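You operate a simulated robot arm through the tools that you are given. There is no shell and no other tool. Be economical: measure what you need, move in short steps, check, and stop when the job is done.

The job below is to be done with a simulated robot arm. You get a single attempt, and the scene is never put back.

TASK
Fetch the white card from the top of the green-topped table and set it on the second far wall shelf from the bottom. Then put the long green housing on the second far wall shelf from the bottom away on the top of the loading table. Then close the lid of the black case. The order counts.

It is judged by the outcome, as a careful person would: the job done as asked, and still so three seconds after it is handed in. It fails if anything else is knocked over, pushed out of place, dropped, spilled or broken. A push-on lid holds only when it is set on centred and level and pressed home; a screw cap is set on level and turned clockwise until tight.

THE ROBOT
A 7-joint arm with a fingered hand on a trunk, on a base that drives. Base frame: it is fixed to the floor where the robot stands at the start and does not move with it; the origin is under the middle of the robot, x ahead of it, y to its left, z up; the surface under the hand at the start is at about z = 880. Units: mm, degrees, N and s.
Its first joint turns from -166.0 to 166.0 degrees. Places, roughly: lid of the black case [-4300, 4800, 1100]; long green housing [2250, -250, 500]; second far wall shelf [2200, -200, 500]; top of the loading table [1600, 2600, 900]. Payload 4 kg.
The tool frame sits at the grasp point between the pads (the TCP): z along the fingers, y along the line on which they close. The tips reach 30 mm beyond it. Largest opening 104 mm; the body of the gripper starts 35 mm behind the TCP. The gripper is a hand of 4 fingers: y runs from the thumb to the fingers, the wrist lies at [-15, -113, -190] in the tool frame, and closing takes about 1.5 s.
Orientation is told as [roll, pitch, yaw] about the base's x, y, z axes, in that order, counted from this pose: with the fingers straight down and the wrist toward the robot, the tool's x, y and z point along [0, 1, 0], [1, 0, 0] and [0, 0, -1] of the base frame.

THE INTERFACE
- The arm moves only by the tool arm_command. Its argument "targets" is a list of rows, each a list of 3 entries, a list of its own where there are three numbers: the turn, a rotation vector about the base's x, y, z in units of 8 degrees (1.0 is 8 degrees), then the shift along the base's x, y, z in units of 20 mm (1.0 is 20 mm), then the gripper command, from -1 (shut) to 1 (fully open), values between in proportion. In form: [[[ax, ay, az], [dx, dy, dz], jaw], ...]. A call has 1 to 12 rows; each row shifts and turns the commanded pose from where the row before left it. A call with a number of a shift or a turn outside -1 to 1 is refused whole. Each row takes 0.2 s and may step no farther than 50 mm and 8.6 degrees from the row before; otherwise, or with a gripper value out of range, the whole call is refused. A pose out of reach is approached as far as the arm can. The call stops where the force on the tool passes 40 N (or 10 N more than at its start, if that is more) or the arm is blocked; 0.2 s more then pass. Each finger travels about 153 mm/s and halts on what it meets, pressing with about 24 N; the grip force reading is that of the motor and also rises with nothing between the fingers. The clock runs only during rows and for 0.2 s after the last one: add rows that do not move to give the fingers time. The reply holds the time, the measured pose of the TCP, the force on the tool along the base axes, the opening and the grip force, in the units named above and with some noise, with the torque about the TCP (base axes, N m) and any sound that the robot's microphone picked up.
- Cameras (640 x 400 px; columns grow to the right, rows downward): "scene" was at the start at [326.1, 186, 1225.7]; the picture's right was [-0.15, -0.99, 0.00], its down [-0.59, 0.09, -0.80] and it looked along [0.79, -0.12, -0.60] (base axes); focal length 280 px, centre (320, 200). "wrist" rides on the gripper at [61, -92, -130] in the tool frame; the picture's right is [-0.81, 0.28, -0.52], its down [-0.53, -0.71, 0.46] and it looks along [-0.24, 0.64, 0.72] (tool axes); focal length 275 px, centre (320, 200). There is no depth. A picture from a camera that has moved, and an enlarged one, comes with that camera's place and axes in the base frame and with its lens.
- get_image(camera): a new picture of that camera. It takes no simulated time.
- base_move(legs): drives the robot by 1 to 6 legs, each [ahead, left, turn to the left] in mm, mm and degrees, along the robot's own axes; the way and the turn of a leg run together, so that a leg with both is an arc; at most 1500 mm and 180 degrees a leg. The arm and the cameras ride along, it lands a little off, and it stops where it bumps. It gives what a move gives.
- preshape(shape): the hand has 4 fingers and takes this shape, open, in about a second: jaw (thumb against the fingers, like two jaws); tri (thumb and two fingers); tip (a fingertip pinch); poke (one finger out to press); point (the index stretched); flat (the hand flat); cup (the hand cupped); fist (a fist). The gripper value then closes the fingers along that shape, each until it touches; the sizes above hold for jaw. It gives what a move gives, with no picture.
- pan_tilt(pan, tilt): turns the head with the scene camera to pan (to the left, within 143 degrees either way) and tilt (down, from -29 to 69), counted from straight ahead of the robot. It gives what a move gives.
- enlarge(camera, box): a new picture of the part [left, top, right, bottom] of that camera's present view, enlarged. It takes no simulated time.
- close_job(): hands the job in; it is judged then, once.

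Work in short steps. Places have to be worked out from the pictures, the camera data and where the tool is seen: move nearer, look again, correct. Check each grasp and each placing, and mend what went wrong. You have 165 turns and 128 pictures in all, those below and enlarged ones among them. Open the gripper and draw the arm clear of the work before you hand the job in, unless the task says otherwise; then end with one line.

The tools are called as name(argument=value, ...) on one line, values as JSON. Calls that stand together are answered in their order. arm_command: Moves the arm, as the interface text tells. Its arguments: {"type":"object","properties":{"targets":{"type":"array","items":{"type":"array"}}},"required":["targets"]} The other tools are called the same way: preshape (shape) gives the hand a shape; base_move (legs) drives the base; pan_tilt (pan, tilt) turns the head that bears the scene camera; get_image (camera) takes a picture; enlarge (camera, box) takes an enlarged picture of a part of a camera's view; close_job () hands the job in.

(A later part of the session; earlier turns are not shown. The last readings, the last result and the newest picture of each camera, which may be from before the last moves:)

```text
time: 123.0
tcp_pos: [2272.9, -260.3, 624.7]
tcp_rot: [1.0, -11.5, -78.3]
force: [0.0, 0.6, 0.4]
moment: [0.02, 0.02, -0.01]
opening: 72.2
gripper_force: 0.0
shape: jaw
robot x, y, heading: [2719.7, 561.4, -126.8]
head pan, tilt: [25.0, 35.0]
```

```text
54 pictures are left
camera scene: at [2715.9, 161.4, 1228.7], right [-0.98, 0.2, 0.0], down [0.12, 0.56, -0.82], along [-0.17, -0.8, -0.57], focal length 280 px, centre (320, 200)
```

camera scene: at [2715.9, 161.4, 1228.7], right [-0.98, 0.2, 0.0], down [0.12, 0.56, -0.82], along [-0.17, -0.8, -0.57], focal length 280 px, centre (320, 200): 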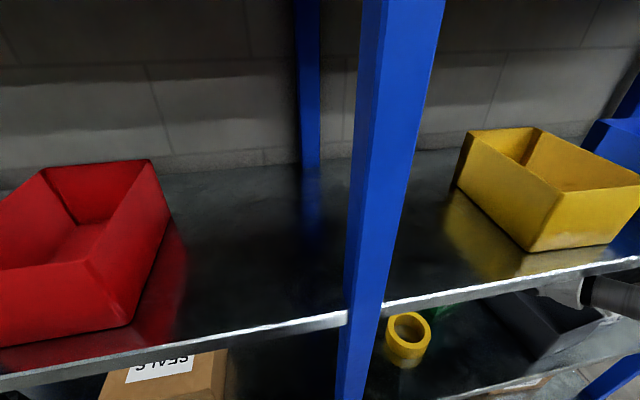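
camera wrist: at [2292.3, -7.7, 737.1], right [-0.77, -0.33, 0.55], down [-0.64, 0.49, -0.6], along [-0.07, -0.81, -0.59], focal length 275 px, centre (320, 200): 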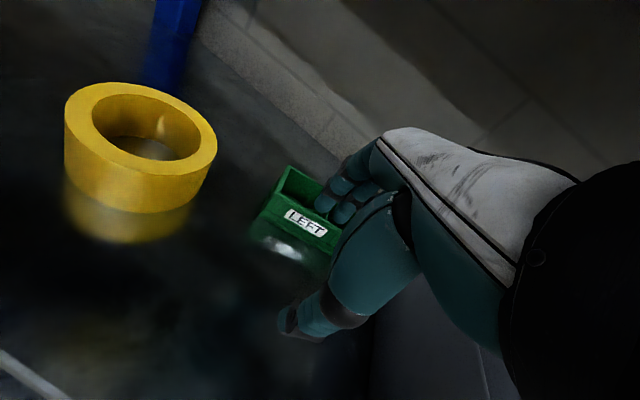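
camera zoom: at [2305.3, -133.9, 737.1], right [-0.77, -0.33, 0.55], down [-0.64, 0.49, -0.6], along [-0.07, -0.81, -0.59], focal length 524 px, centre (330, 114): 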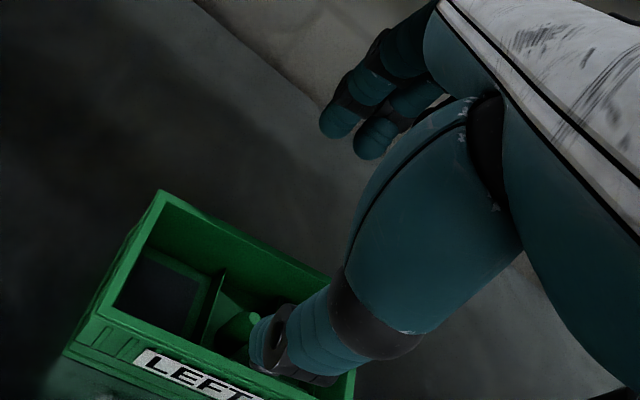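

The thumb would land on the front wall. I'll shift 11 mm toward the front and open to about 85 mm so the hand straddles the housing.

arm_command(targets=[[[0, 0, 0], [-0.1, 0.55, 0], 0.75], [[0, 0, 0], [0, 0, -0.7], 0.75], [[0, 0, 0], [0, 0, -0.7], 0.75], [[0, 0, 0], [0, 0, 0], 0.75]])

enlarge(camera="wrist", box=[200, 170, 400, 370])

```text
time: 124.0
tcp_pos: [2269.9, -250.3, 597.8]
tcp_rot: [1.0, -11.6, -78.3]
force: [0.0, 0.0, -0.9]
moment: [-0.02, -0.01, -0.03]
opening: 83.5
gripper_force: 0.1
shape: jaw
robot x, y, heading: [2720.3, 560.0, -126.7]
head pan, tilt: [25.0, 35.0]
```

```text
2.00 times, centred on (300, 270) of wrist
camera zoom: at [2303.8, -123.8, 709.2], right [-0.77, -0.33, 0.55], down [-0.64, 0.49, -0.6], along [-0.07, -0.81, -0.59], focal length 551 px, centre (360, 60)
```

zoom: 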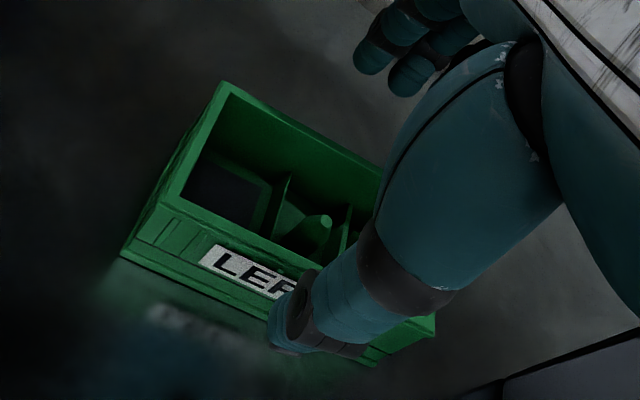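

Updated position: the front face runs from (2312, -216) to (2210, -240), with a depth of about 56 mm. Thumb and fingers each clear their wall by about 11–15 mm, so I'll lower to z≈560.

arm_command(targets=[[[0, 0, 0], [0, 0, -0.7], 0.75], [[0, 0, 0], [0, 0, -0.6], 0.75], [[0, 0, 0], [0, 0, -0.5], 0.75], [[0, 0, 0], [0, 0, 0], 0.75]])

enlarge(camera="wrist", box=[200, 170, 400, 370])

```text
time: 125.0
tcp_pos: [2270.7, -248.3, 560.8]
tcp_rot: [1.0, -11.5, -78.3]
force: [0.0, 0.2, 0.4]
moment: [0.02, 0.01, 0.01]
opening: 83.9
gripper_force: 0.1
shape: jaw
robot x, y, heading: [2720.5, 564.5, -126.9]
head pan, tilt: [25.0, 35.0]
```

```text
2.00 times, centred on (300, 270) of wrist
camera zoom: at [2303.9, -122.8, 672.6], right [-0.77, -0.33, 0.55], down [-0.64, 0.49, -0.6], along [-0.07, -0.81, -0.59], focal length 551 px, centre (360, 60)
```

zoom: 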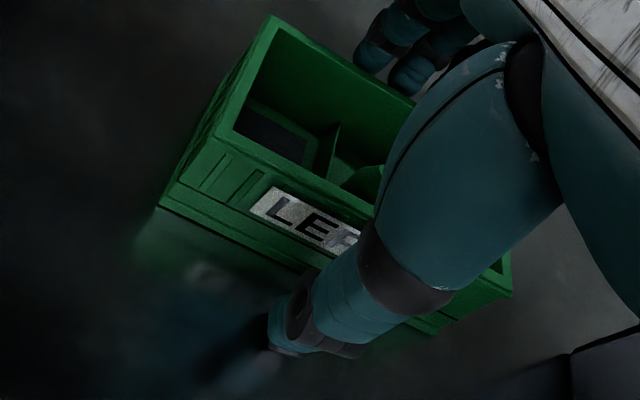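

The thumb is in front and the fingers are behind the back wall. I'll close on the housing.

arm_command(targets=[[[0, 0, 0], [0, 0, 0], 0.3], [[0, 0, 0], [0, 0, 0], 0.0], [[0, 0, 0], [0, 0, 0], -0.5], [[0, 0, 0], [0, 0, 0], -1], [[0, 0, 0], [0, 0, 0], -1], [[0, 0, 0], [0, 0, 0], -1]])

enlarge(camera="wrist", box=[200, 170, 400, 370])

```text
time: 126.4
tcp_pos: [2270.7, -247.9, 561.4]
tcp_rot: [1.1, -11.5, -78.3]
force: [-1.0, -0.2, -0.7]
moment: [0.07, 0.03, -0.01]
opening: 49.3
gripper_force: 24.2
shape: jaw
robot x, y, heading: [2719.2, 561.3, -126.8]
head pan, tilt: [25.0, 35.0]
```

```text
2.00 times, centred on (300, 270) of wrist
camera zoom: at [2304.0, -122.9, 672.8], right [-0.77, -0.33, 0.55], down [-0.64, 0.49, -0.6], along [-0.07, -0.81, -0.59], focal length 551 px, centre (360, 60)
```

zoom: 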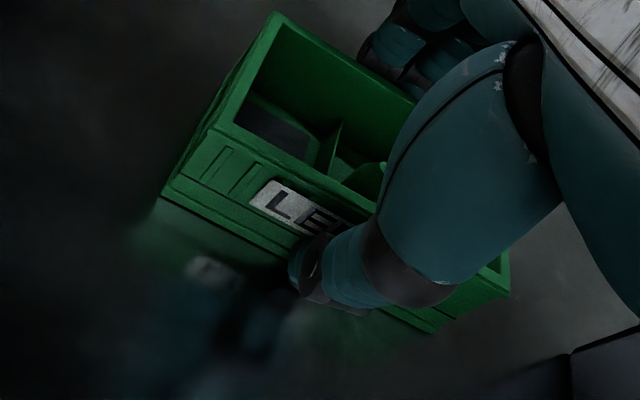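

Gripped at 49 mm with 24 N. I'll lift 50 mm and check.

arm_command(targets=[[[0, 0, 0], [0, 0, 0.3], -1], [[0, 0, 0], [0, 0, 0.6], -1], [[0, 0, 0], [0, 0, 0.6], -1], [[0, 0, 0], [0, 0, 0.6], -1], [[0, 0, 0], [0, 0, 0.4], -1], [[0, 0, 0], [0, 0, 0], -1]])

enlarge(camera="wrist", box=[200, 140, 440, 370])

```text
time: 127.8
tcp_pos: [2269.6, -247.0, 612.5]
tcp_rot: [0.9, -11.5, -78.4]
force: [-0.5, -0.5, -0.9]
moment: [0.0, -0.03, 0.04]
opening: 48.8
gripper_force: 24.1
shape: jaw
robot x, y, heading: [2714.2, 556.6, -126.9]
head pan, tilt: [25.0, 35.0]
```

```text
1.74 times, centred on (320, 255) of wrist
camera zoom: at [2303.6, -122.1, 724.4], right [-0.77, -0.33, 0.55], down [-0.64, 0.49, -0.6], along [-0.07, -0.81, -0.59], focal length 479 px, centre (320, 104)
```

zoom: 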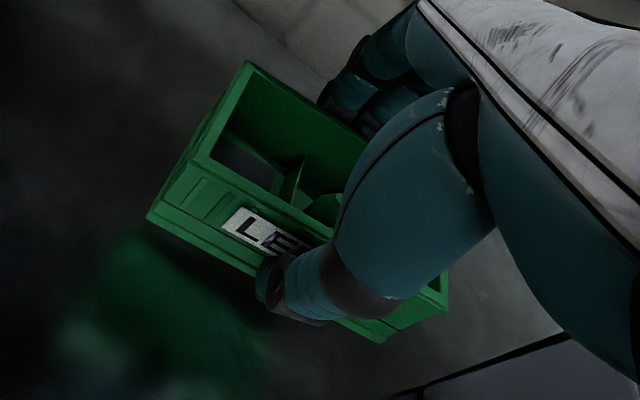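

The housing is lifted and level. I'll back straight out of the rack.

base_move(legs=[[-273, -187, 0], [-300, 0, 0]])

pan_tilt(pan=40, tilt=25)

get_image(camera="scene")

```text
time: 131.7
tcp_pos: [2464.0, 330.0, 613.4]
tcp_rot: [0.9, -11.5, -78.5]
force: [-0.2, -0.1, -1.4]
moment: [-0.01, 0.01, -0.02]
opening: 49.3
gripper_force: 24.7
shape: jaw
robot x, y, heading: [2911.6, 1136.0, -127.1]
head pan, tilt: [25.0, 35.0]
```

```text
time: 132.4
tcp_pos: [2462.8, 330.7, 613.0]
tcp_rot: [1.1, -11.4, -78.6]
force: [-0.3, 0.2, -1.8]
moment: [0.0, 0.01, 0.02]
opening: 49.0
gripper_force: 24.6
shape: jaw
robot x, y, heading: [2910.7, 1137.4, -127.2]
head pan, tilt: [40.0, 25.0]
```

```text
49 pictures are left
camera scene: at [2934.3, 732.0, 1244.5], right [-1.0, -0.05, 0.0], down [-0.02, 0.42, -0.91], along [0.05, -0.9, -0.42], focal length 280 px, centre (320, 200)
```

scene: 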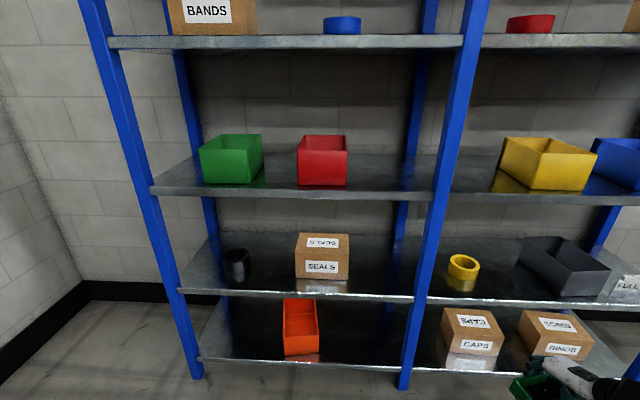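

The shelf is undisturbed. I'll raise the housing to table height in open space.

arm_command(targets=[[[0, 0, 0], [0.3, 0.3, 1], -1], [[0, 0, 0], [0.3, 0.3, 1], -1], [[0, 0, 0], [0.3, 0.3, 1], -1], [[0, 0, 0], [0.3, 0.3, 1], -1], [[0, 0, 0], [0.3, 0.3, 1], -1], [[0, 0, 0], [0.3, 0.3, 1], -1], [[0, 0, 0], [0, 0, 1], -1], [[0, 0, 0], [0, 0, 1], -1], [[0, 0, 0], [0, 0, 1], -1], [[0, 0, 0], [0, 0, 1], -1], [[0, 0, 0], [0, 0, 1], -1], [[0, 0, 0], [0, 0, 1], -1]])

arm_command(targets=[[[0, 0, 0], [0, 0, 1], -1], [[0, 0, 0], [0, 0, 1], -1], [[0, 0, 0], [0, 0, 1], -1], [[0, 0, 0], [0, 0, 1], -1], [[0, 0, 0], [0, 0, 1], -1], [[0, 0, 0], [0, 0, 1], -1], [[0, 0, 0], [0, 0, 1], -1], [[0, 0, 0], [0, 0, 1], -1], [[0, 0, 0], [0, 0, 1], -1], [[0, 0, 0], [0, 0, 0], -1]])

base_move(legs=[[0, 0, -100]])

get_image(camera="scene")

```text
time: 135.0
tcp_pos: [2499.3, 366.5, 851.0]
tcp_rot: [1.1, -11.4, -78.6]
force: [-0.1, 0.1, -1.5]
moment: [-0.03, 0.01, 0.01]
opening: 49.0
gripper_force: 23.9
shape: jaw
robot x, y, heading: [2915.4, 1137.4, -127.1]
head pan, tilt: [40.0, 25.0]
```

```text
time: 137.2
tcp_pos: [2499.2, 365.4, 1033.8]
tcp_rot: [1.0, -11.5, -78.6]
force: [-0.5, 0.2, -1.1]
moment: [-0.02, 0.01, 0.0]
opening: 49.1
gripper_force: 23.8
shape: jaw
robot x, y, heading: [2910.7, 1135.9, -126.9]
head pan, tilt: [40.0, 25.0]
```

```text
time: 141.7
tcp_pos: [2198.1, 1640.7, 1034.1]
tcp_rot: [1.0, -11.5, -175.4]
force: [-0.4, -0.2, -1.2]
moment: [0.01, 0.01, 0.0]
opening: 48.5
gripper_force: 24.3
shape: jaw
robot x, y, heading: [2915.0, 1138.3, 135.9]
head pan, tilt: [40.0, 25.0]
```

```text
48 pictures are left
camera scene: at [2511.2, 1165.0, 1244.5], right [0.07, 1.0, 0.0], down [0.42, -0.03, -0.91], along [-0.9, 0.06, -0.42], focal length 280 px, centre (320, 200)
```

scene: 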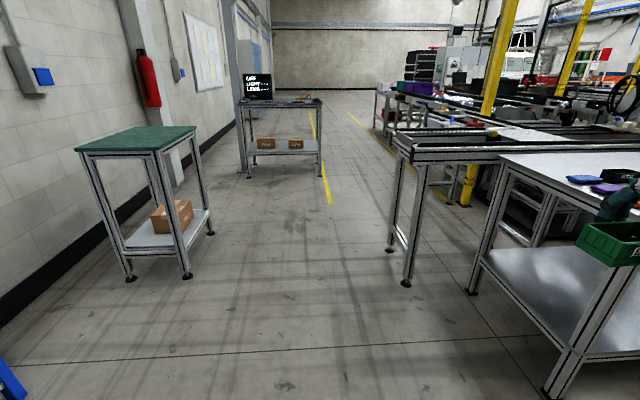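

The loading table appears on the right, so I'll turn the head toward it.

pan_tilt(pan=0, tilt=30)

get_image(camera="scene")

```text
time: 142.8
tcp_pos: [2197.3, 1642.4, 1032.3]
tcp_rot: [1.0, -11.6, -175.4]
force: [0.2, -0.6, -1.5]
moment: [0.02, -0.01, 0.05]
opening: 48.6
gripper_force: 24.5
shape: jaw
robot x, y, heading: [2918.9, 1136.9, 136.1]
head pan, tilt: [0.0, 30.0]
```

```text
47 pictures are left
camera scene: at [2537.9, 1221.4, 1236.5], right [0.69, 0.72, 0.0], down [0.36, -0.35, -0.87], along [-0.62, 0.6, -0.5], focal length 280 px, centre (320, 200)
```

scene: 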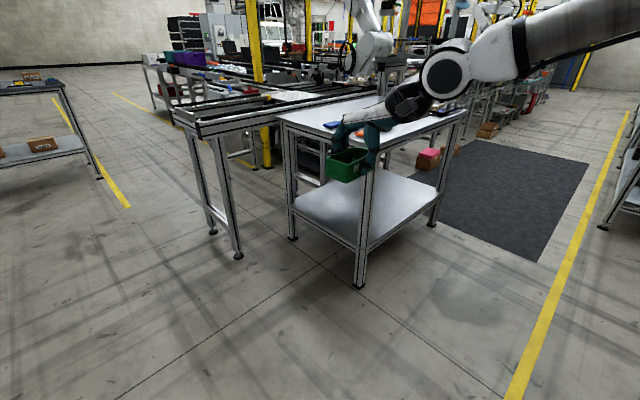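

The loading table top spans roughly x 1400–1985 and y 2030–2820. I'll drive closer, bring the hand near its corner, and look at the free space.

base_move(legs=[[480, -228, 0]])

pan_tilt(pan=0, tilt=30)

get_image(camera="scene")

get_image(camera="wrist")

```text
time: 145.9
tcp_pos: [2008.4, 2145.2, 1031.9]
tcp_rot: [0.9, -11.6, -175.5]
force: [0.5, -0.3, -1.5]
moment: [-0.04, -0.03, 0.04]
opening: 48.8
gripper_force: 23.7
shape: jaw
robot x, y, heading: [2727.5, 1638.3, 135.9]
head pan, tilt: [0.0, 30.0]
```

```text
time: 146.5
tcp_pos: [2007.4, 2145.7, 1033.8]
tcp_rot: [1.0, -11.5, -175.6]
force: [1.0, 0.1, -1.1]
moment: [-0.02, 0.0, -0.01]
opening: 48.6
gripper_force: 23.7
shape: jaw
robot x, y, heading: [2726.6, 1640.3, 136.0]
head pan, tilt: [0.0, 30.0]
```

```text
46 pictures are left
camera scene: at [2347.6, 1724.4, 1236.5], right [0.69, 0.72, 0.0], down [0.36, -0.35, -0.87], along [-0.62, 0.6, -0.5], focal length 280 px, centre (320, 200)
```

scene: 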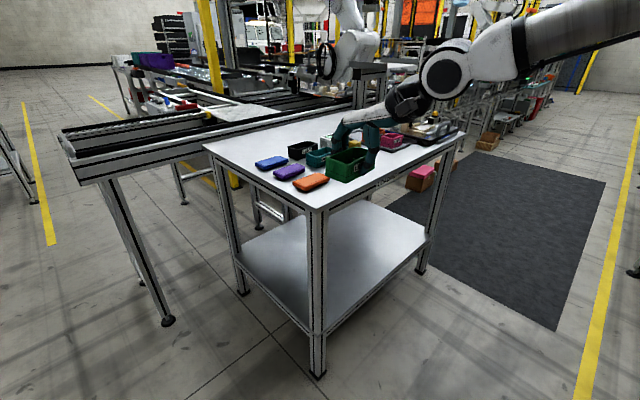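

```text
45 pictures are left
camera wrist: at [2128.1, 2095.9, 1144.4], right [-0.23, 0.8, 0.55], down [0.56, 0.57, -0.6], along [-0.79, 0.17, -0.59], focal length 275 px, centre (320, 200)
```

wrist: 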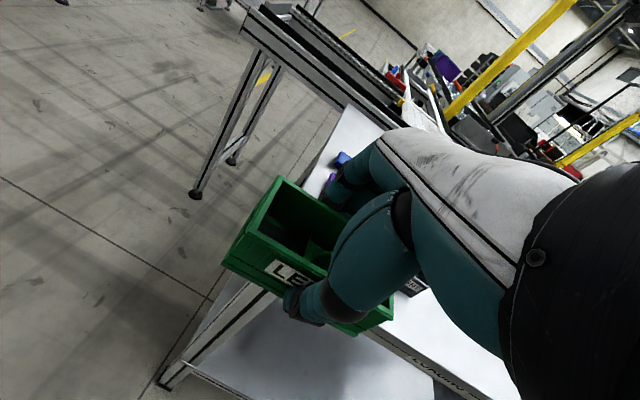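

enlarge(camera="scene", box=[190, 90, 480, 260])

```text
2.21 times, centred on (335, 175) of scene
camera zoom: at [2347.6, 1724.4, 1236.5], right [0.69, 0.72, 0.0], down [0.36, -0.35, -0.87], along [-0.62, 0.6, -0.5], focal length 617 px, centre (287, 255)
```

zoom: 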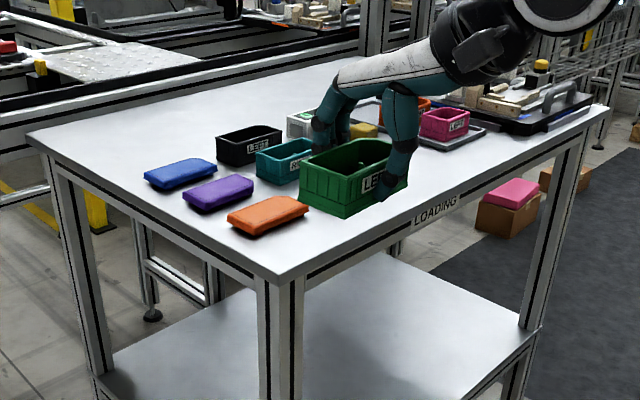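

The table holds three lids and several small housings. The space near (1885, 2370), between the teal housing and the tray, looks free but is hidden behind the hand. I'll shift the base right to see it.

base_move(legs=[[0, -240, 0]])

enlarge(camera="scene", box=[110, 60, 430, 260])

```text
time: 148.3
tcp_pos: [2177.6, 2318.9, 1033.8]
tcp_rot: [1.0, -11.5, -175.6]
force: [-0.5, 0.2, -1.6]
moment: [0.04, -0.04, 0.05]
opening: 48.4
gripper_force: 23.3
shape: jaw
robot x, y, heading: [2893.8, 1817.2, 135.7]
head pan, tilt: [0.0, 30.0]
```

```text
2.00 times, centred on (270, 160) of scene
camera zoom: at [2515.5, 1898.5, 1236.5], right [0.7, 0.72, 0.0], down [0.36, -0.35, -0.87], along [-0.62, 0.6, -0.5], focal length 559 px, centre (420, 280)
```

zoom: 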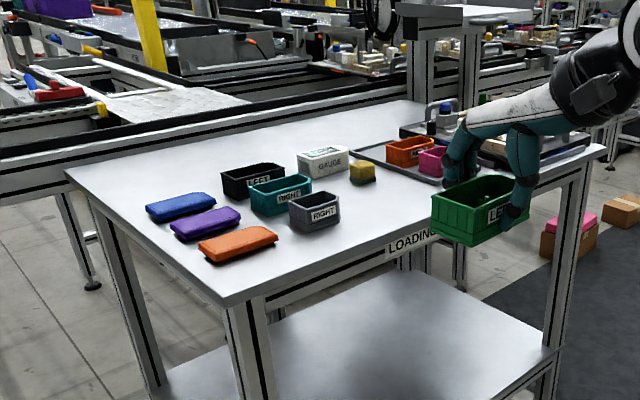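

The clear spot is around (1882, 2450), between the grey housing (y≈2310) and the tray (y≥2555). I'll drive the hand over it.

base_move(legs=[[302, 116, 0]])

get_image(camera="wrist")

get_image(camera="scene")

```text
time: 150.5
tcp_pos: [1877.9, 2464.9, 1032.4]
tcp_rot: [1.0, -11.5, -176.1]
force: [-1.3, 0.4, -2.1]
moment: [-0.01, 0.04, 0.0]
opening: 48.5
gripper_force: 24.0
shape: jaw
robot x, y, heading: [2589.2, 1952.1, 135.4]
head pan, tilt: [0.0, 30.0]
```

```text
42 pictures are left
camera wrist: at [1997.0, 2414.7, 1144.5], right [-0.22, 0.81, 0.55], down [0.57, 0.56, -0.6], along [-0.79, 0.18, -0.59], focal length 275 px, centre (320, 200)
```

wrist: 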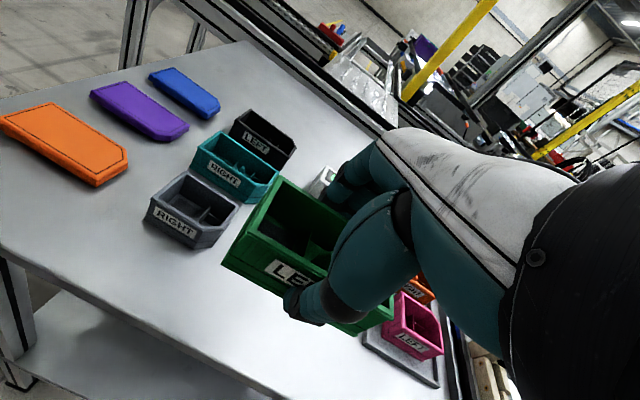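

```text
41 pictures are left
camera scene: at [2212.6, 2041.0, 1236.5], right [0.7, 0.71, 0.0], down [0.36, -0.35, -0.87], along [-0.62, 0.61, -0.5], focal length 280 px, centre (320, 200)
```

scene: 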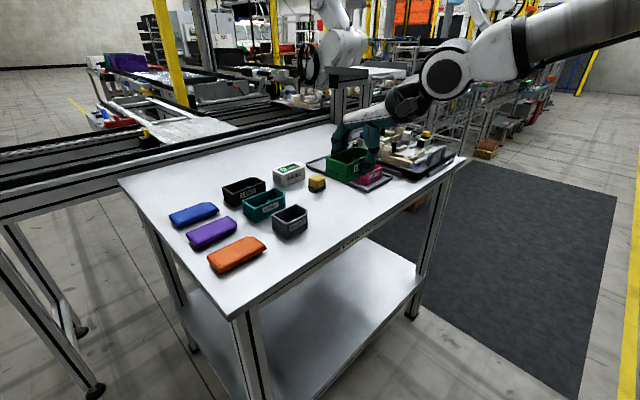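

Comparing views shows the table top is actually at z≈848, with its +x edge at x≈1903. The free spot between the grey housing (y up to 2394) and the tray (y from about 2630) is therefore centred near (1822, 2510). I'll move there and lower partway.

arm_command(targets=[[[0, 0, 0], [-0.93, 0.75, 0], -1], [[0, 0, 0], [-0.93, 0.75, 0], -1], [[0, 0, 0], [-0.93, 0.75, 0], -1], [[0, 0, 0], [0, 0, -0.8], -1], [[0, 0, 0], [0, 0, -0.8], -1], [[0, 0, 0], [0, 0, -0.8], -1], [[0, 0, 0], [0, 0, -0.8], -1], [[0, 0, 0], [0, 0, -0.8], -1], [[0, 0, 0], [0, 0, 0], -1]])

get_image(camera="wrist")

enlarge(camera="scene", box=[200, 110, 480, 285])

```text
time: 152.5
tcp_pos: [1822.2, 2509.9, 951.8]
tcp_rot: [1.0, -11.5, -176.0]
force: [0.8, 0.8, -0.7]
moment: [-0.02, -0.01, -0.02]
opening: 48.7
gripper_force: 23.7
shape: jaw
robot x, y, heading: [2588.5, 1951.9, 135.4]
head pan, tilt: [0.0, 30.0]
```

```text
40 pictures are left
camera wrist: at [1941.9, 2459.2, 1063.4], right [-0.22, 0.81, 0.55], down [0.57, 0.56, -0.6], along [-0.79, 0.18, -0.59], focal length 275 px, centre (320, 200)
```

wrist: 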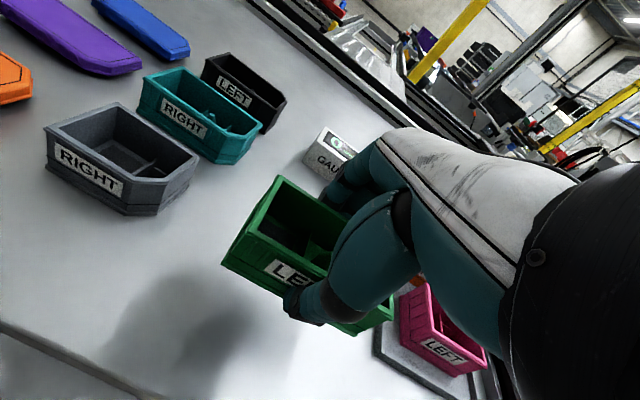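

```text
2.29 times, centred on (340, 198) of scene
camera zoom: at [2212.5, 2041.0, 1236.5], right [0.7, 0.71, 0.0], down [0.36, -0.35, -0.87], along [-0.62, 0.61, -0.5], focal length 639 px, centre (274, 206)
```

zoom: 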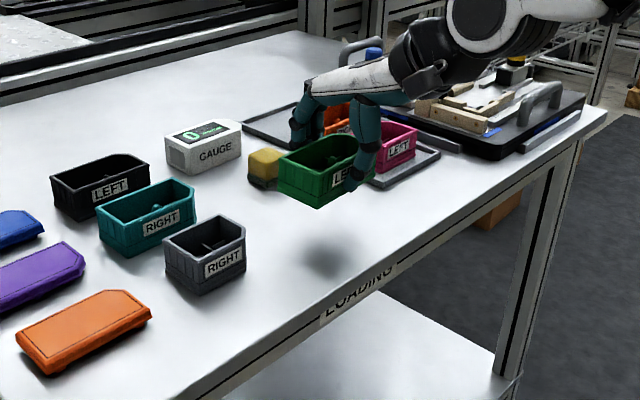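

Clearances are good: about 60 mm to the grey housing and about 65 mm to the tray. I'll lower to just above contact, then creep down.

arm_command(targets=[[[0, 0, 0], [0, 0, -0.7], -1], [[0, 0, 0], [0, 0, -0.7], -1], [[0, 0, 0], [0, 0, -0.6], -1], [[0, 0, 0], [0, 0, -0.3], -1], [[0, 0, 0], [0, 0, 0], -1]])

arm_command(targets=[[[0, 0, 0], [0, 0, -0.1], -1], [[0, 0, 0], [0, 0, -0.1], -1], [[0, 0, 0], [0, 0, 0], -1]])

get_image(camera="wrist")

```text
time: 153.7
tcp_pos: [1823.1, 2510.2, 906.4]
tcp_rot: [1.0, -11.6, -176.1]
force: [0.2, 0.5, -1.2]
moment: [-0.02, -0.04, -0.05]
opening: 48.4
gripper_force: 23.6
shape: jaw
robot x, y, heading: [2588.8, 1951.9, 135.4]
head pan, tilt: [0.0, 30.0]
```

```text
time: 154.5
tcp_pos: [1822.0, 2510.0, 903.7]
tcp_rot: [1.0, -11.5, -176.1]
force: [-0.4, -0.4, -0.9]
moment: [0.01, 0.02, 0.0]
opening: 48.4
gripper_force: 24.2
shape: jaw
robot x, y, heading: [2588.0, 1955.9, 135.5]
head pan, tilt: [0.0, 30.0]
```

```text
38 pictures are left
camera wrist: at [1941.8, 2460.2, 1014.4], right [-0.22, 0.81, 0.55], down [0.57, 0.56, -0.6], along [-0.79, 0.18, -0.59], focal length 275 px, centre (320, 200)
```

wrist: 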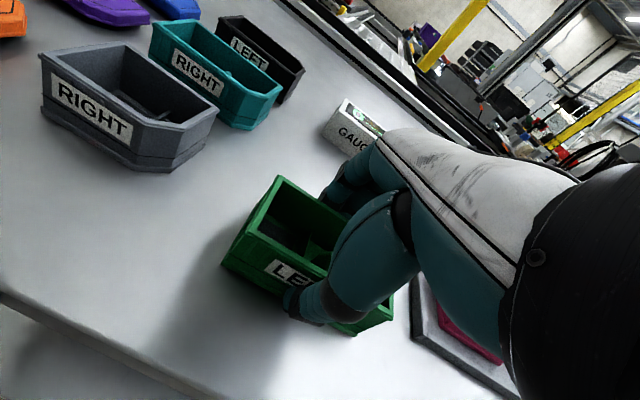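

Still slightly above the table. I'll creep down in small steps until contact.

arm_command(targets=[[[0, 0, 0], [0, 0, -0.1], -1], [[0, 0, 0], [0, 0, -0.1], -1], [[0, 0, 0], [0, 0, -0.1], -1], [[0, 0, 0], [0, 0, 0], -1]])

arm_command(targets=[[[0, 0, 0], [0, 0, -0.1], -1], [[0, 0, 0], [0, 0, -0.1], -1], [[0, 0, 0], [0, 0, 0], -1]])

```text
time: 155.5
tcp_pos: [1822.1, 2510.9, 898.9]
tcp_rot: [0.9, -11.7, -176.2]
force: [3.1, 1.8, 25.4]
moment: [0.11, -0.36, 0.02]
opening: 50.2
gripper_force: 24.2
shape: jaw
robot x, y, heading: [2588.1, 1952.2, 135.5]
head pan, tilt: [0.0, 30.0]
```

```text
time: 156.1
tcp_pos: [1819.4, 2510.9, 899.1]
tcp_rot: [0.7, -12.0, -176.1]
force: [4.7, 0.2, 17.9]
moment: [-0.03, -0.54, 0.04]
opening: 50.2
gripper_force: 24.3
shape: jaw
robot x, y, heading: [2590.9, 1950.6, 135.3]
head pan, tilt: [0.0, 30.0]
stopped in row 2: the force on the tool passed its limit at 42 N (the readings are from after the stop); the commanded pose is now the measured one
```

The housing is resting on the table. I'll ease off and open the hand.

arm_command(targets=[[[0, 0, 0], [0, 0, 0.1], -1], [[0, 0, 0], [0, 0, 0], -0.2], [[0, 0, 0], [0, 0, 0], 0.2], [[0, 0, 0], [0, 0, 0], 0.5], [[0, 0, 0], [0, 0, 0], 0.8], [[0, 0, 0], [0, 0, 0], 0.8], [[0, 0, 0], [0, 0, 0], 0.8]])

get_image(camera="wrist")

```text
time: 157.7
tcp_pos: [1820.2, 2511.9, 900.1]
tcp_rot: [0.9, -11.8, -176.2]
force: [-5.0, -0.3, 23.6]
moment: [-0.09, -0.69, -0.01]
opening: 81.7
gripper_force: 0.1
shape: jaw
robot x, y, heading: [2587.5, 1953.2, 135.3]
head pan, tilt: [0.0, 30.0]
```

```text
37 pictures are left
camera wrist: at [1939.9, 2460.4, 1010.0], right [-0.22, 0.8, 0.55], down [0.57, 0.57, -0.6], along [-0.79, 0.18, -0.58], focal length 275 px, centre (320, 200)
```

wrist: 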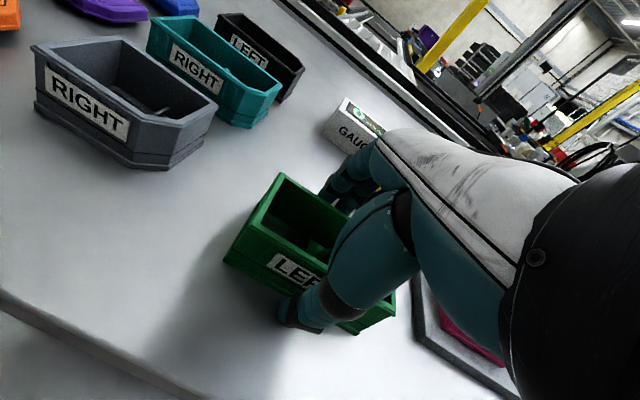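

The remaining upward force is the thumb touching the table. I'll lift straight up clear of the housing.

arm_command(targets=[[[0, 0, 0], [0, 0, 0.3], 0.8], [[0, 0, 0], [0, 0, 0.7], 0.8], [[0, 0, 0], [0, 0, 1], 0.8], [[0, 0, 0], [0, 0, 1], 0.8], [[0, 0, 0], [0, 0, 1], 0.8], [[0, 0, 0], [0, 0, 1], 0.8], [[0, 0, 0], [0, 0, 1], 0.8], [[0, 0, 0], [0, 0, 1], 0.8], [[0, 0, 0], [0, 0, 0], 0.8]])

get_image(camera="wrist")

```text
time: 159.7
tcp_pos: [1820.2, 2509.3, 1038.4]
tcp_rot: [1.0, -11.7, -176.1]
force: [0.4, 0.6, -0.1]
moment: [0.02, -0.01, -0.01]
opening: 86.3
gripper_force: 0.1
shape: jaw
robot x, y, heading: [2590.0, 1953.4, 135.3]
head pan, tilt: [0.0, 30.0]
```

```text
36 pictures are left
camera wrist: at [1939.9, 2458.8, 1148.4], right [-0.22, 0.8, 0.55], down [0.57, 0.57, -0.6], along [-0.79, 0.18, -0.58], focal length 275 px, centre (320, 200)
```

wrist: 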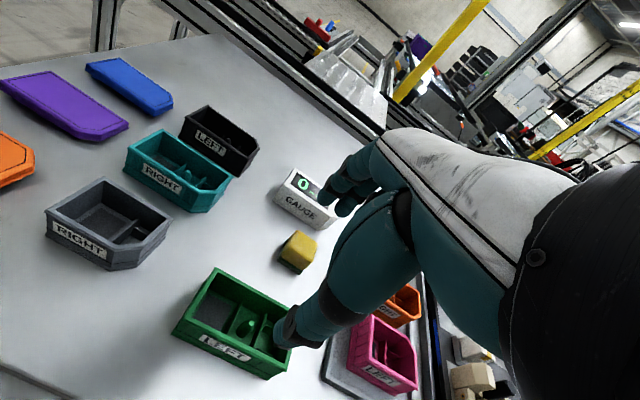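

The housing sits squarely on the loading table and nothing else was touched. Next is the black case at about (-4300, 4800). I'll back away, face -x, and move into the aisle at y≈1100.

base_move(legs=[[-500, 0, 0], [0, 0, 44.7], [0, 480, 0]])

arm_command(targets=[[[0, 0, 0], [1, 0, 0.5], 1], [[0, 0, 0], [1, 0, 0.5], 1], [[0, 0, 0], [1, 0, 0.5], 1], [[0, 0, 0], [1, 0, 0.5], 1], [[0, 0, 0], [1, 0, 0.5], 1], [[0, 0, 0], [1, 0, 0.5], 1], [[0, 0, 0], [1, 0, 0.5], 1], [[0, 0, 0], [1, 0, 0.5], 1], [[0, 0, 0], [1, 0, 0.5], 1], [[0, 0, 0], [1, 0, 0.5], 1], [[0, 0, 0], [0, 0, 0], 1]])

pan_tilt(pan=0, tilt=12)

get_image(camera="scene")

```text
time: 167.2
tcp_pos: [2008.7, 958.2, 1037.3]
tcp_rot: [1.0, -11.7, -131.3]
force: [-0.5, 0.1, -0.7]
moment: [-0.01, 0.03, -0.01]
opening: 86.5
gripper_force: 0.1
shape: jaw
robot x, y, heading: [2946.9, 1103.9, -179.9]
head pan, tilt: [0.0, 30.0]
```

```text
time: 169.6
tcp_pos: [2209.0, 959.0, 1136.8]
tcp_rot: [0.9, -11.9, -131.2]
force: [0.2, 0.8, 0.2]
moment: [0.0, 0.01, -0.03]
opening: 95.9
gripper_force: 0.0
shape: jaw
robot x, y, heading: [2945.4, 1102.3, -179.6]
head pan, tilt: [0.0, 30.0]
```

```text
time: 170.4
tcp_pos: [2208.5, 959.9, 1136.2]
tcp_rot: [0.9, -11.8, -131.3]
force: [-0.3, 0.4, -0.7]
moment: [0.0, -0.01, 0.01]
opening: 96.0
gripper_force: 0.1
shape: jaw
robot x, y, heading: [2946.9, 1102.6, -179.9]
head pan, tilt: [0.0, 12.0]
```

```text
35 pictures are left
camera scene: at [2614.6, 902.0, 1265.6], right [0.0, 1.0, 0.0], down [0.21, 0.0, -0.98], along [-0.98, 0.0, -0.21], focal length 280 px, centre (320, 200)
```

scene: 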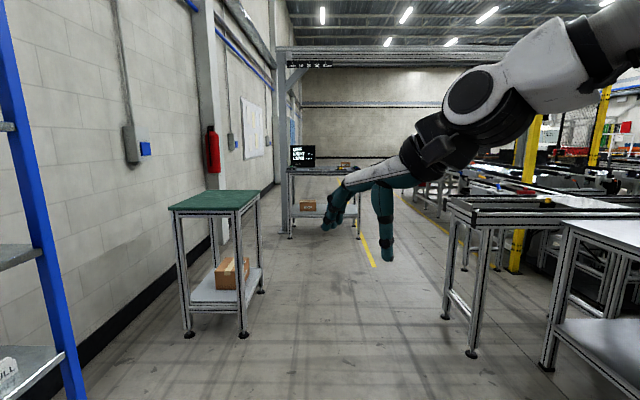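

The aisle is clear. I'll drive ahead in two legs and then move right past the desk.

base_move(legs=[[1500, 0, 0], [1300, 0, 0], [0, -750, 0]])

pan_tilt(pan=-5, tilt=12)

get_image(camera="scene")

```text
time: 187.6
tcp_pos: [-580.3, 1722.4, 1136.7]
tcp_rot: [1.0, -11.7, -130.6]
force: [-0.7, 0.6, 0.0]
moment: [-0.01, 0.05, 0.0]
opening: 95.9
gripper_force: 0.0
shape: jaw
robot x, y, heading: [155.6, 1875.9, -179.0]
head pan, tilt: [0.0, 12.0]
```

```text
time: 188.3
tcp_pos: [-581.5, 1723.2, 1137.1]
tcp_rot: [1.0, -11.8, -130.4]
force: [-0.6, 0.3, -0.2]
moment: [0.02, 0.01, -0.02]
opening: 95.7
gripper_force: 0.0
shape: jaw
robot x, y, heading: [157.2, 1876.5, -178.9]
head pan, tilt: [-5.0, 12.0]
```

```text
34 pictures are left
camera scene: at [-174.2, 1678.9, 1265.6], right [0.07, 1.0, 0.0], down [0.21, -0.01, -0.98], along [-0.98, 0.07, -0.21], focal length 280 px, centre (320, 200)
```

scene: 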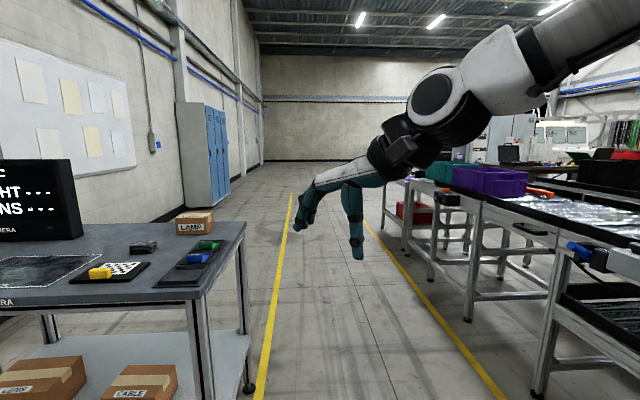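

The case shows up on a table far to the right, near pixel (508, 152). I'll continue down the aisle.

base_move(legs=[[1500, 0, 0], [1400, 0, 0]])

pan_tilt(pan=-50, tilt=12)

get_image(camera="scene")

```text
time: 202.5
tcp_pos: [-3528.9, 1650.5, 1138.3]
tcp_rot: [0.9, -11.8, -129.1]
force: [-0.5, 0.0, -0.4]
moment: [0.03, 0.0, 0.0]
opening: 95.9
gripper_force: 0.0
shape: jaw
robot x, y, heading: [-2793.4, 1823.2, -177.9]
head pan, tilt: [-5.0, 12.0]
```

```text
time: 203.6
tcp_pos: [-3529.2, 1650.4, 1137.5]
tcp_rot: [0.9, -11.8, -129.1]
force: [-0.2, 0.9, -0.1]
moment: [0.02, -0.03, -0.02]
opening: 95.9
gripper_force: 0.1
shape: jaw
robot x, y, heading: [-2792.8, 1822.9, -177.5]
head pan, tilt: [-50.0, 12.0]
```

```text
33 pictures are left
camera scene: at [-3091.4, 1680.1, 1265.6], right [0.74, 0.67, 0.0], down [0.14, -0.15, -0.98], along [-0.66, 0.72, -0.21], focal length 280 px, centre (320, 200)
```

scene: 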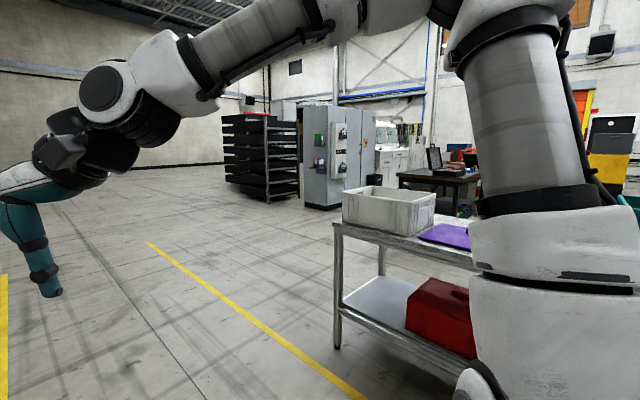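

enlarge(camera="scene", box=[380, 130, 490, 220])

```text
4.44 times, centred on (435, 175) of scene
camera zoom: at [-3091.4, 1680.1, 1265.6], right [0.74, 0.67, 0.0], down [0.14, -0.15, -0.98], along [-0.66, 0.72, -0.21], focal length 1243 px, centre (-191, 311)
```

zoom: 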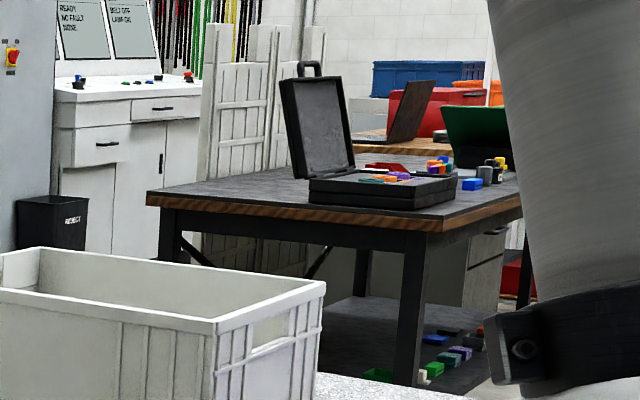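

The case is an open suitcase on a dark table. Its hinge runs along y at the -x end, and the lid stands up and closes toward +x. I'll drive to x≈-4700 and turn to face it.

base_move(legs=[[1400, 0, -2], [450, 0, 0], [0, 0, -90]])

pan_tilt(pan=-5, tilt=15)

get_image(camera="scene")

```text
time: 217.0
tcp_pos: [-4876.8, 2469.1, 1137.6]
tcp_rot: [0.9, -11.8, 141.1]
force: [-0.4, 0.0, 0.2]
moment: [-0.02, -0.03, 0.03]
opening: 96.0
gripper_force: 0.0
shape: jaw
robot x, y, heading: [-4700.8, 1744.0, 92.4]
head pan, tilt: [-50.0, 12.0]
```

```text
time: 218.2
tcp_pos: [-4876.3, 2470.1, 1137.8]
tcp_rot: [0.9, -11.8, 141.1]
force: [-1.1, -0.4, 0.3]
moment: [0.01, 0.03, -0.01]
opening: 95.7
gripper_force: 0.1
shape: jaw
robot x, y, heading: [-4700.0, 1736.8, 92.6]
head pan, tilt: [-5.0, 15.0]
```

```text
31 pictures are left
camera scene: at [-4908.3, 2062.1, 1260.7], right [1.0, -0.04, 0.0], down [-0.01, -0.26, -0.97], along [0.04, 0.96, -0.26], focal length 280 px, centre (320, 200)
```

scene: 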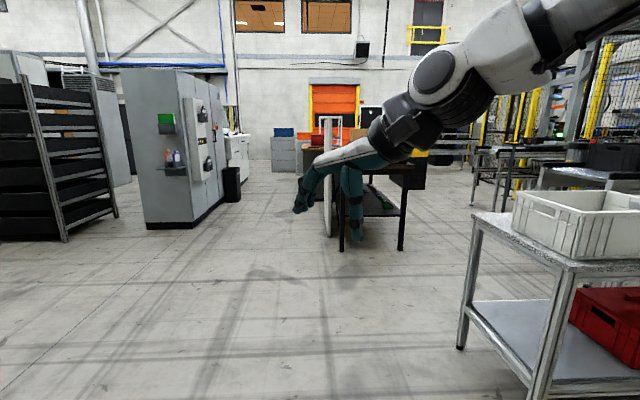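

The dark table's south edge is at y≈4600. I'll drive north to y≈3640, keeping west of the bin table, for a closer look.

base_move(legs=[[1400, 0, -2.6], [500, 0, 0]])

pan_tilt(pan=-22, tilt=15)

get_image(camera="scene")

```text
time: 227.7
tcp_pos: [-4862.5, 4378.8, 1136.5]
tcp_rot: [0.9, -11.9, 138.2]
force: [0.3, 0.7, 0.0]
moment: [-0.01, 0.0, 0.04]
opening: 95.7
gripper_force: 0.1
shape: jaw
robot x, y, heading: [-4723.5, 3641.7, 89.5]
head pan, tilt: [-5.0, 15.0]
```

```text
time: 228.5
tcp_pos: [-4861.4, 4378.5, 1138.2]
tcp_rot: [1.0, -11.8, 138.2]
force: [-0.7, -1.4, 0.0]
moment: [0.02, -0.04, 0.05]
opening: 95.9
gripper_force: 0.0
shape: jaw
robot x, y, heading: [-4723.3, 3643.8, 89.4]
head pan, tilt: [-22.0, 15.0]
```

```text
30 pictures are left
camera scene: at [-4887.6, 3966.8, 1260.7], right [0.93, -0.38, 0.0], down [-0.1, -0.24, -0.97], along [0.37, 0.89, -0.26], focal length 280 px, centre (320, 200)
```

scene: 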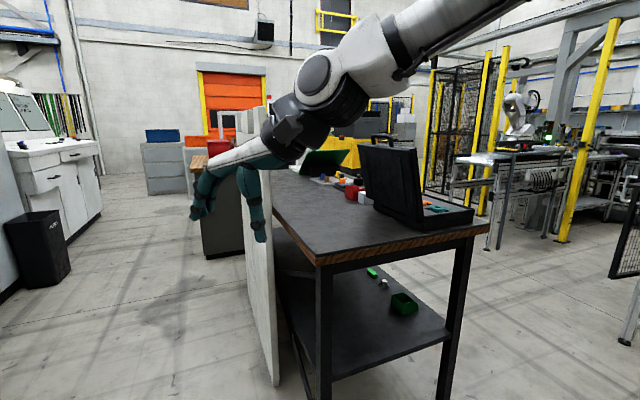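

The hinge line is at x≈-4200 (y 4694–5017). The lid's top edge is near x≈-4256, z≈1180, leaning back about 13°, and the table top is at z≈900. I'll set the hand pointing straight down with closed fingers, raise it, and position it on the -x side of the lid.

arm_command(targets=[[[-0.49, -0.55, 0], [0, 0, 1], 0.5], [[-0.49, -0.55, 0], [0, 0, 1], 0], [[0, 0, -0.95], [0, 0, 1], -0.5], [[0, 0, -0.95], [0, 0, 1], -1], [[0, 0, -0.95], [0, 0, 1], -1], [[0, 0, -0.95], [0, 0, 0.6], -1], [[0, 0, -0.95], [0, 0, 0], -1], [[0, 0, 0], [0, 0, 0], -1]])

base_move(legs=[[0, -523, 0.5], [200, 0, 0]])

pan_tilt(pan=-15, tilt=25)

get_image(camera="scene")

```text
time: 230.3
tcp_pos: [-4863.5, 4378.8, 1249.3]
tcp_rot: [0.7, 0.0, 100.1]
force: [-0.3, 0.1, -0.5]
moment: [-0.01, 0.02, 0.01]
opening: 0.0
gripper_force: 24.6
shape: tri
robot x, y, heading: [-4724.2, 3639.5, 89.5]
head pan, tilt: [-22.0, 15.0]
```

```text
time: 232.8
tcp_pos: [-4455.6, 4384.7, 1249.0]
tcp_rot: [0.8, 0.1, 99.9]
force: [-0.1, 0.1, 0.2]
moment: [-0.01, -0.03, 0.02]
opening: 0.0
gripper_force: 23.6
shape: tri
robot x, y, heading: [-4320.1, 3647.3, 89.6]
head pan, tilt: [-22.0, 15.0]
stopped in leg 1: the robot was blocked; the commanded pose is now the measured one
```

```text
time: 233.5
tcp_pos: [-4455.3, 4383.6, 1249.4]
tcp_rot: [0.8, 0.1, 99.8]
force: [0.0, 0.1, 0.5]
moment: [0.0, 0.04, 0.02]
opening: 0.0
gripper_force: 24.1
shape: tri
robot x, y, heading: [-4321.1, 3648.3, 89.8]
head pan, tilt: [-15.0, 25.0]
```

```text
29 pictures are left
camera scene: at [-4493.6, 3974.0, 1244.6], right [0.96, -0.27, 0.0], down [-0.11, -0.41, -0.91], along [0.24, 0.87, -0.42], focal length 280 px, centre (320, 200)
```

scene: 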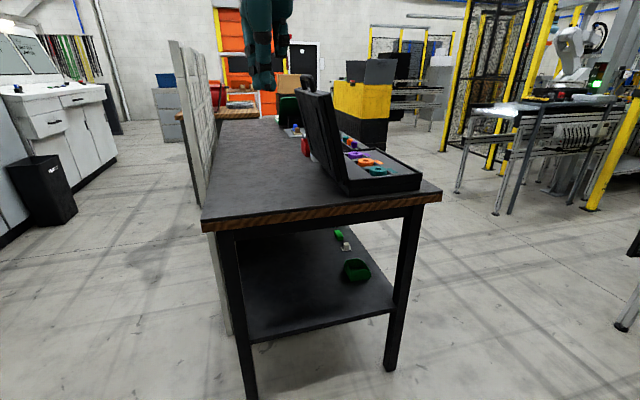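

The base was blocked, probably by the bin table on the right. I'll back off a little and check that nothing was disturbed.

base_move(legs=[[0, 60, 0]])

pan_tilt(pan=-125, tilt=30)

get_image(camera="scene")

```text
time: 234.4
tcp_pos: [-4517.5, 4384.2, 1250.1]
tcp_rot: [0.8, 0.1, 99.9]
force: [-0.3, -0.5, 0.8]
moment: [-0.01, 0.02, -0.03]
opening: 0.1
gripper_force: 23.0
shape: tri
robot x, y, heading: [-4385.0, 3647.2, 89.5]
head pan, tilt: [-15.0, 25.0]
```

```text
time: 236.3
tcp_pos: [-4516.3, 4385.2, 1249.4]
tcp_rot: [0.8, 0.2, 99.9]
force: [-0.6, 0.2, 0.0]
moment: [0.0, 0.02, 0.01]
opening: 0.0
gripper_force: 23.9
shape: tri
robot x, y, heading: [-4381.7, 3643.8, 89.6]
head pan, tilt: [-125.0, 30.0]
```

```text
28 pictures are left
camera scene: at [-4506.6, 3833.2, 1236.5], right [-0.58, -0.81, 0.0], down [-0.41, 0.29, -0.87], along [0.71, -0.5, -0.5], focal length 280 px, centre (320, 200)
```

scene: 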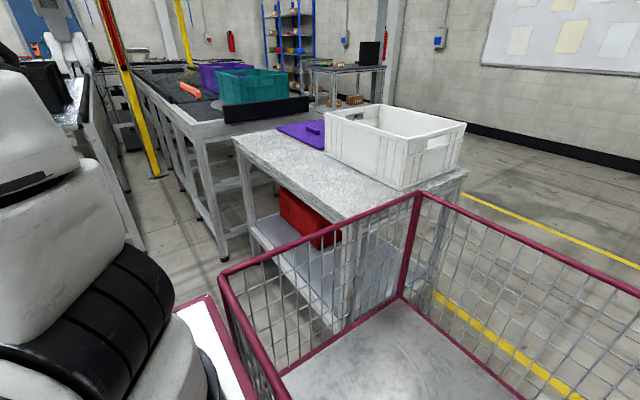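

Only the rear basket touched the bin table, and everything there looks in place. I'll move left away from it, turn to heading ~52°, and shift the hand left, so the whole push stays within comfortable reach.

base_move(legs=[[0, 218, 0], [0, 0, -37.5]])

arm_command(targets=[[[0, 0, 0], [-0.9, 0.45, 0], -1], [[0, 0, 0], [-0.9, 0.45, 0], -1], [[0, 0, 0], [-0.9, 0.45, 0], -1], [[0, 0, 0], [-0.9, 0.45, 0], -1], [[0, 0, 0], [-0.9, 0.45, 0], -1], [[0, 0, 0], [-0.9, 0.45, 0], -1], [[0, 0, 0], [0, 0, 0], -1]])

```text
time: 239.8
tcp_pos: [-4259.4, 4317.8, 1249.0]
tcp_rot: [0.7, 0.0, 63.1]
force: [-1.0, 0.2, 0.1]
moment: [0.04, 0.03, 0.02]
opening: 0.1
gripper_force: 23.8
shape: tri
robot x, y, heading: [-4599.4, 3643.8, 52.5]
head pan, tilt: [-125.0, 30.0]
```

```text
time: 241.3
tcp_pos: [-4367.6, 4371.3, 1250.5]
tcp_rot: [0.8, 0.0, 62.8]
force: [-0.2, 0.0, 0.0]
moment: [0.03, -0.01, 0.0]
opening: 0.0
gripper_force: 24.5
shape: tri
robot x, y, heading: [-4597.8, 3646.2, 52.3]
head pan, tilt: [-125.0, 30.0]
```

Now I'll drive north with the hand passing along the lid's -x side, partway first, then look.

base_move(legs=[[198, 152, 0]])

pan_tilt(pan=10, tilt=22)

get_image(camera="scene")

get_image(camera="wrist")

```text
time: 243.1
tcp_pos: [-4376.8, 4616.2, 1250.0]
tcp_rot: [0.8, 0.0, 63.3]
force: [-0.5, -0.4, -0.7]
moment: [0.03, 0.0, -0.01]
opening: 0.0
gripper_force: 23.8
shape: tri
robot x, y, heading: [-4602.9, 3888.5, 52.9]
head pan, tilt: [-125.0, 30.0]
```

```text
time: 245.3
tcp_pos: [-4377.8, 4617.1, 1249.9]
tcp_rot: [0.8, 0.0, 63.4]
force: [-0.5, 0.0, 0.8]
moment: [0.0, 0.01, -0.02]
opening: 0.1
gripper_force: 24.2
shape: tri
robot x, y, heading: [-4599.9, 3891.0, 53.0]
head pan, tilt: [10.0, 22.0]
```

```text
27 pictures are left
camera scene: at [-4572.7, 4282.3, 1249.3], right [0.89, -0.45, 0.0], down [-0.17, -0.33, -0.93], along [0.42, 0.83, -0.37], focal length 280 px, centre (320, 200)
```

scene: 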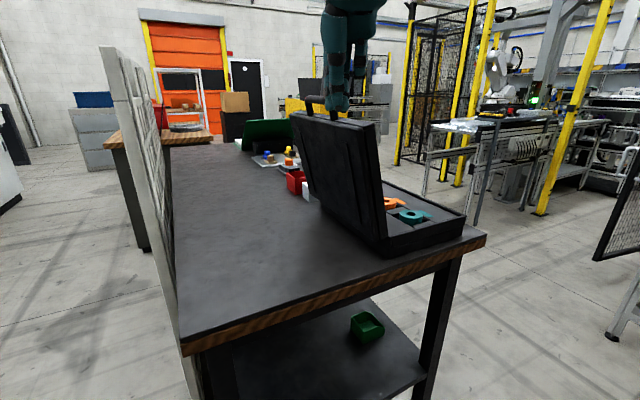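

```text
26 pictures are left
camera wrist: at [-4471.2, 4561.4, 1381.8], right [0.85, -0.12, 0.51], down [0.15, -0.87, -0.46], along [0.5, 0.47, -0.73], focal length 275 px, centre (320, 200)
```

wrist: 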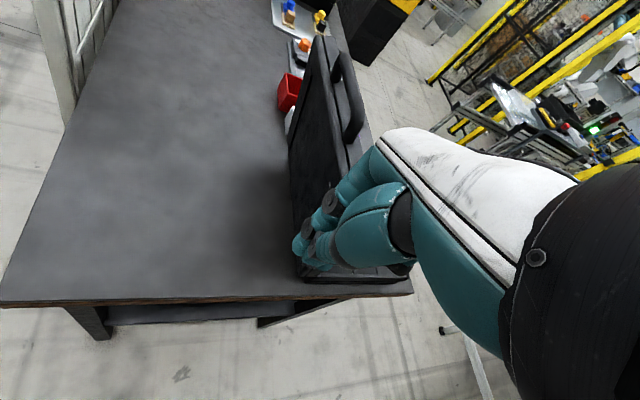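

The lid's top edge is at about (-4270, y, 1190). I'll drive the last 150 mm north so the hand is beside the lid, then lower it.

base_move(legs=[[116, 86, 0]])

arm_command(targets=[[[0, 0, 0], [0, 0, -1], -1], [[0, 0, 0], [0, 0, -1], -1], [[0, 0, 0], [0, 0, -1], -1], [[0, 0, 0], [0, 0, -1], -1], [[0, 0, 0], [0, 0, -1], -1], [[0, 0, 0], [0, 0, -1], -1], [[0, 0, 0], [0, 0, 0], -1]])

get_image(camera="scene")

```text
time: 246.7
tcp_pos: [-4375.0, 4765.3, 1249.9]
tcp_rot: [0.8, 0.0, 63.7]
force: [0.2, 0.5, -0.4]
moment: [0.0, 0.01, -0.03]
opening: 0.1
gripper_force: 24.3
shape: tri
robot x, y, heading: [-4593.8, 4034.1, 53.2]
head pan, tilt: [10.0, 22.0]
```

```text
time: 248.3
tcp_pos: [-4372.9, 4765.8, 1129.5]
tcp_rot: [0.8, 0.0, 63.6]
force: [0.3, 0.1, -0.1]
moment: [-0.02, -0.01, 0.01]
opening: 0.0
gripper_force: 24.1
shape: tri
robot x, y, heading: [-4597.4, 4034.4, 53.2]
head pan, tilt: [10.0, 22.0]
```

```text
25 pictures are left
camera scene: at [-4570.2, 4429.9, 1249.3], right [0.89, -0.45, 0.0], down [-0.17, -0.33, -0.93], along [0.42, 0.83, -0.37], focal length 280 px, centre (320, 200)
```

scene: 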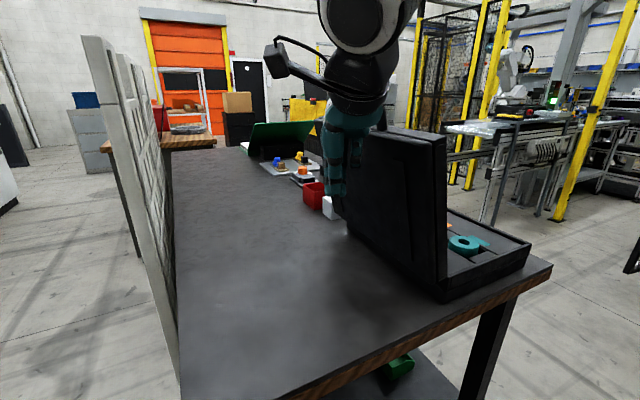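

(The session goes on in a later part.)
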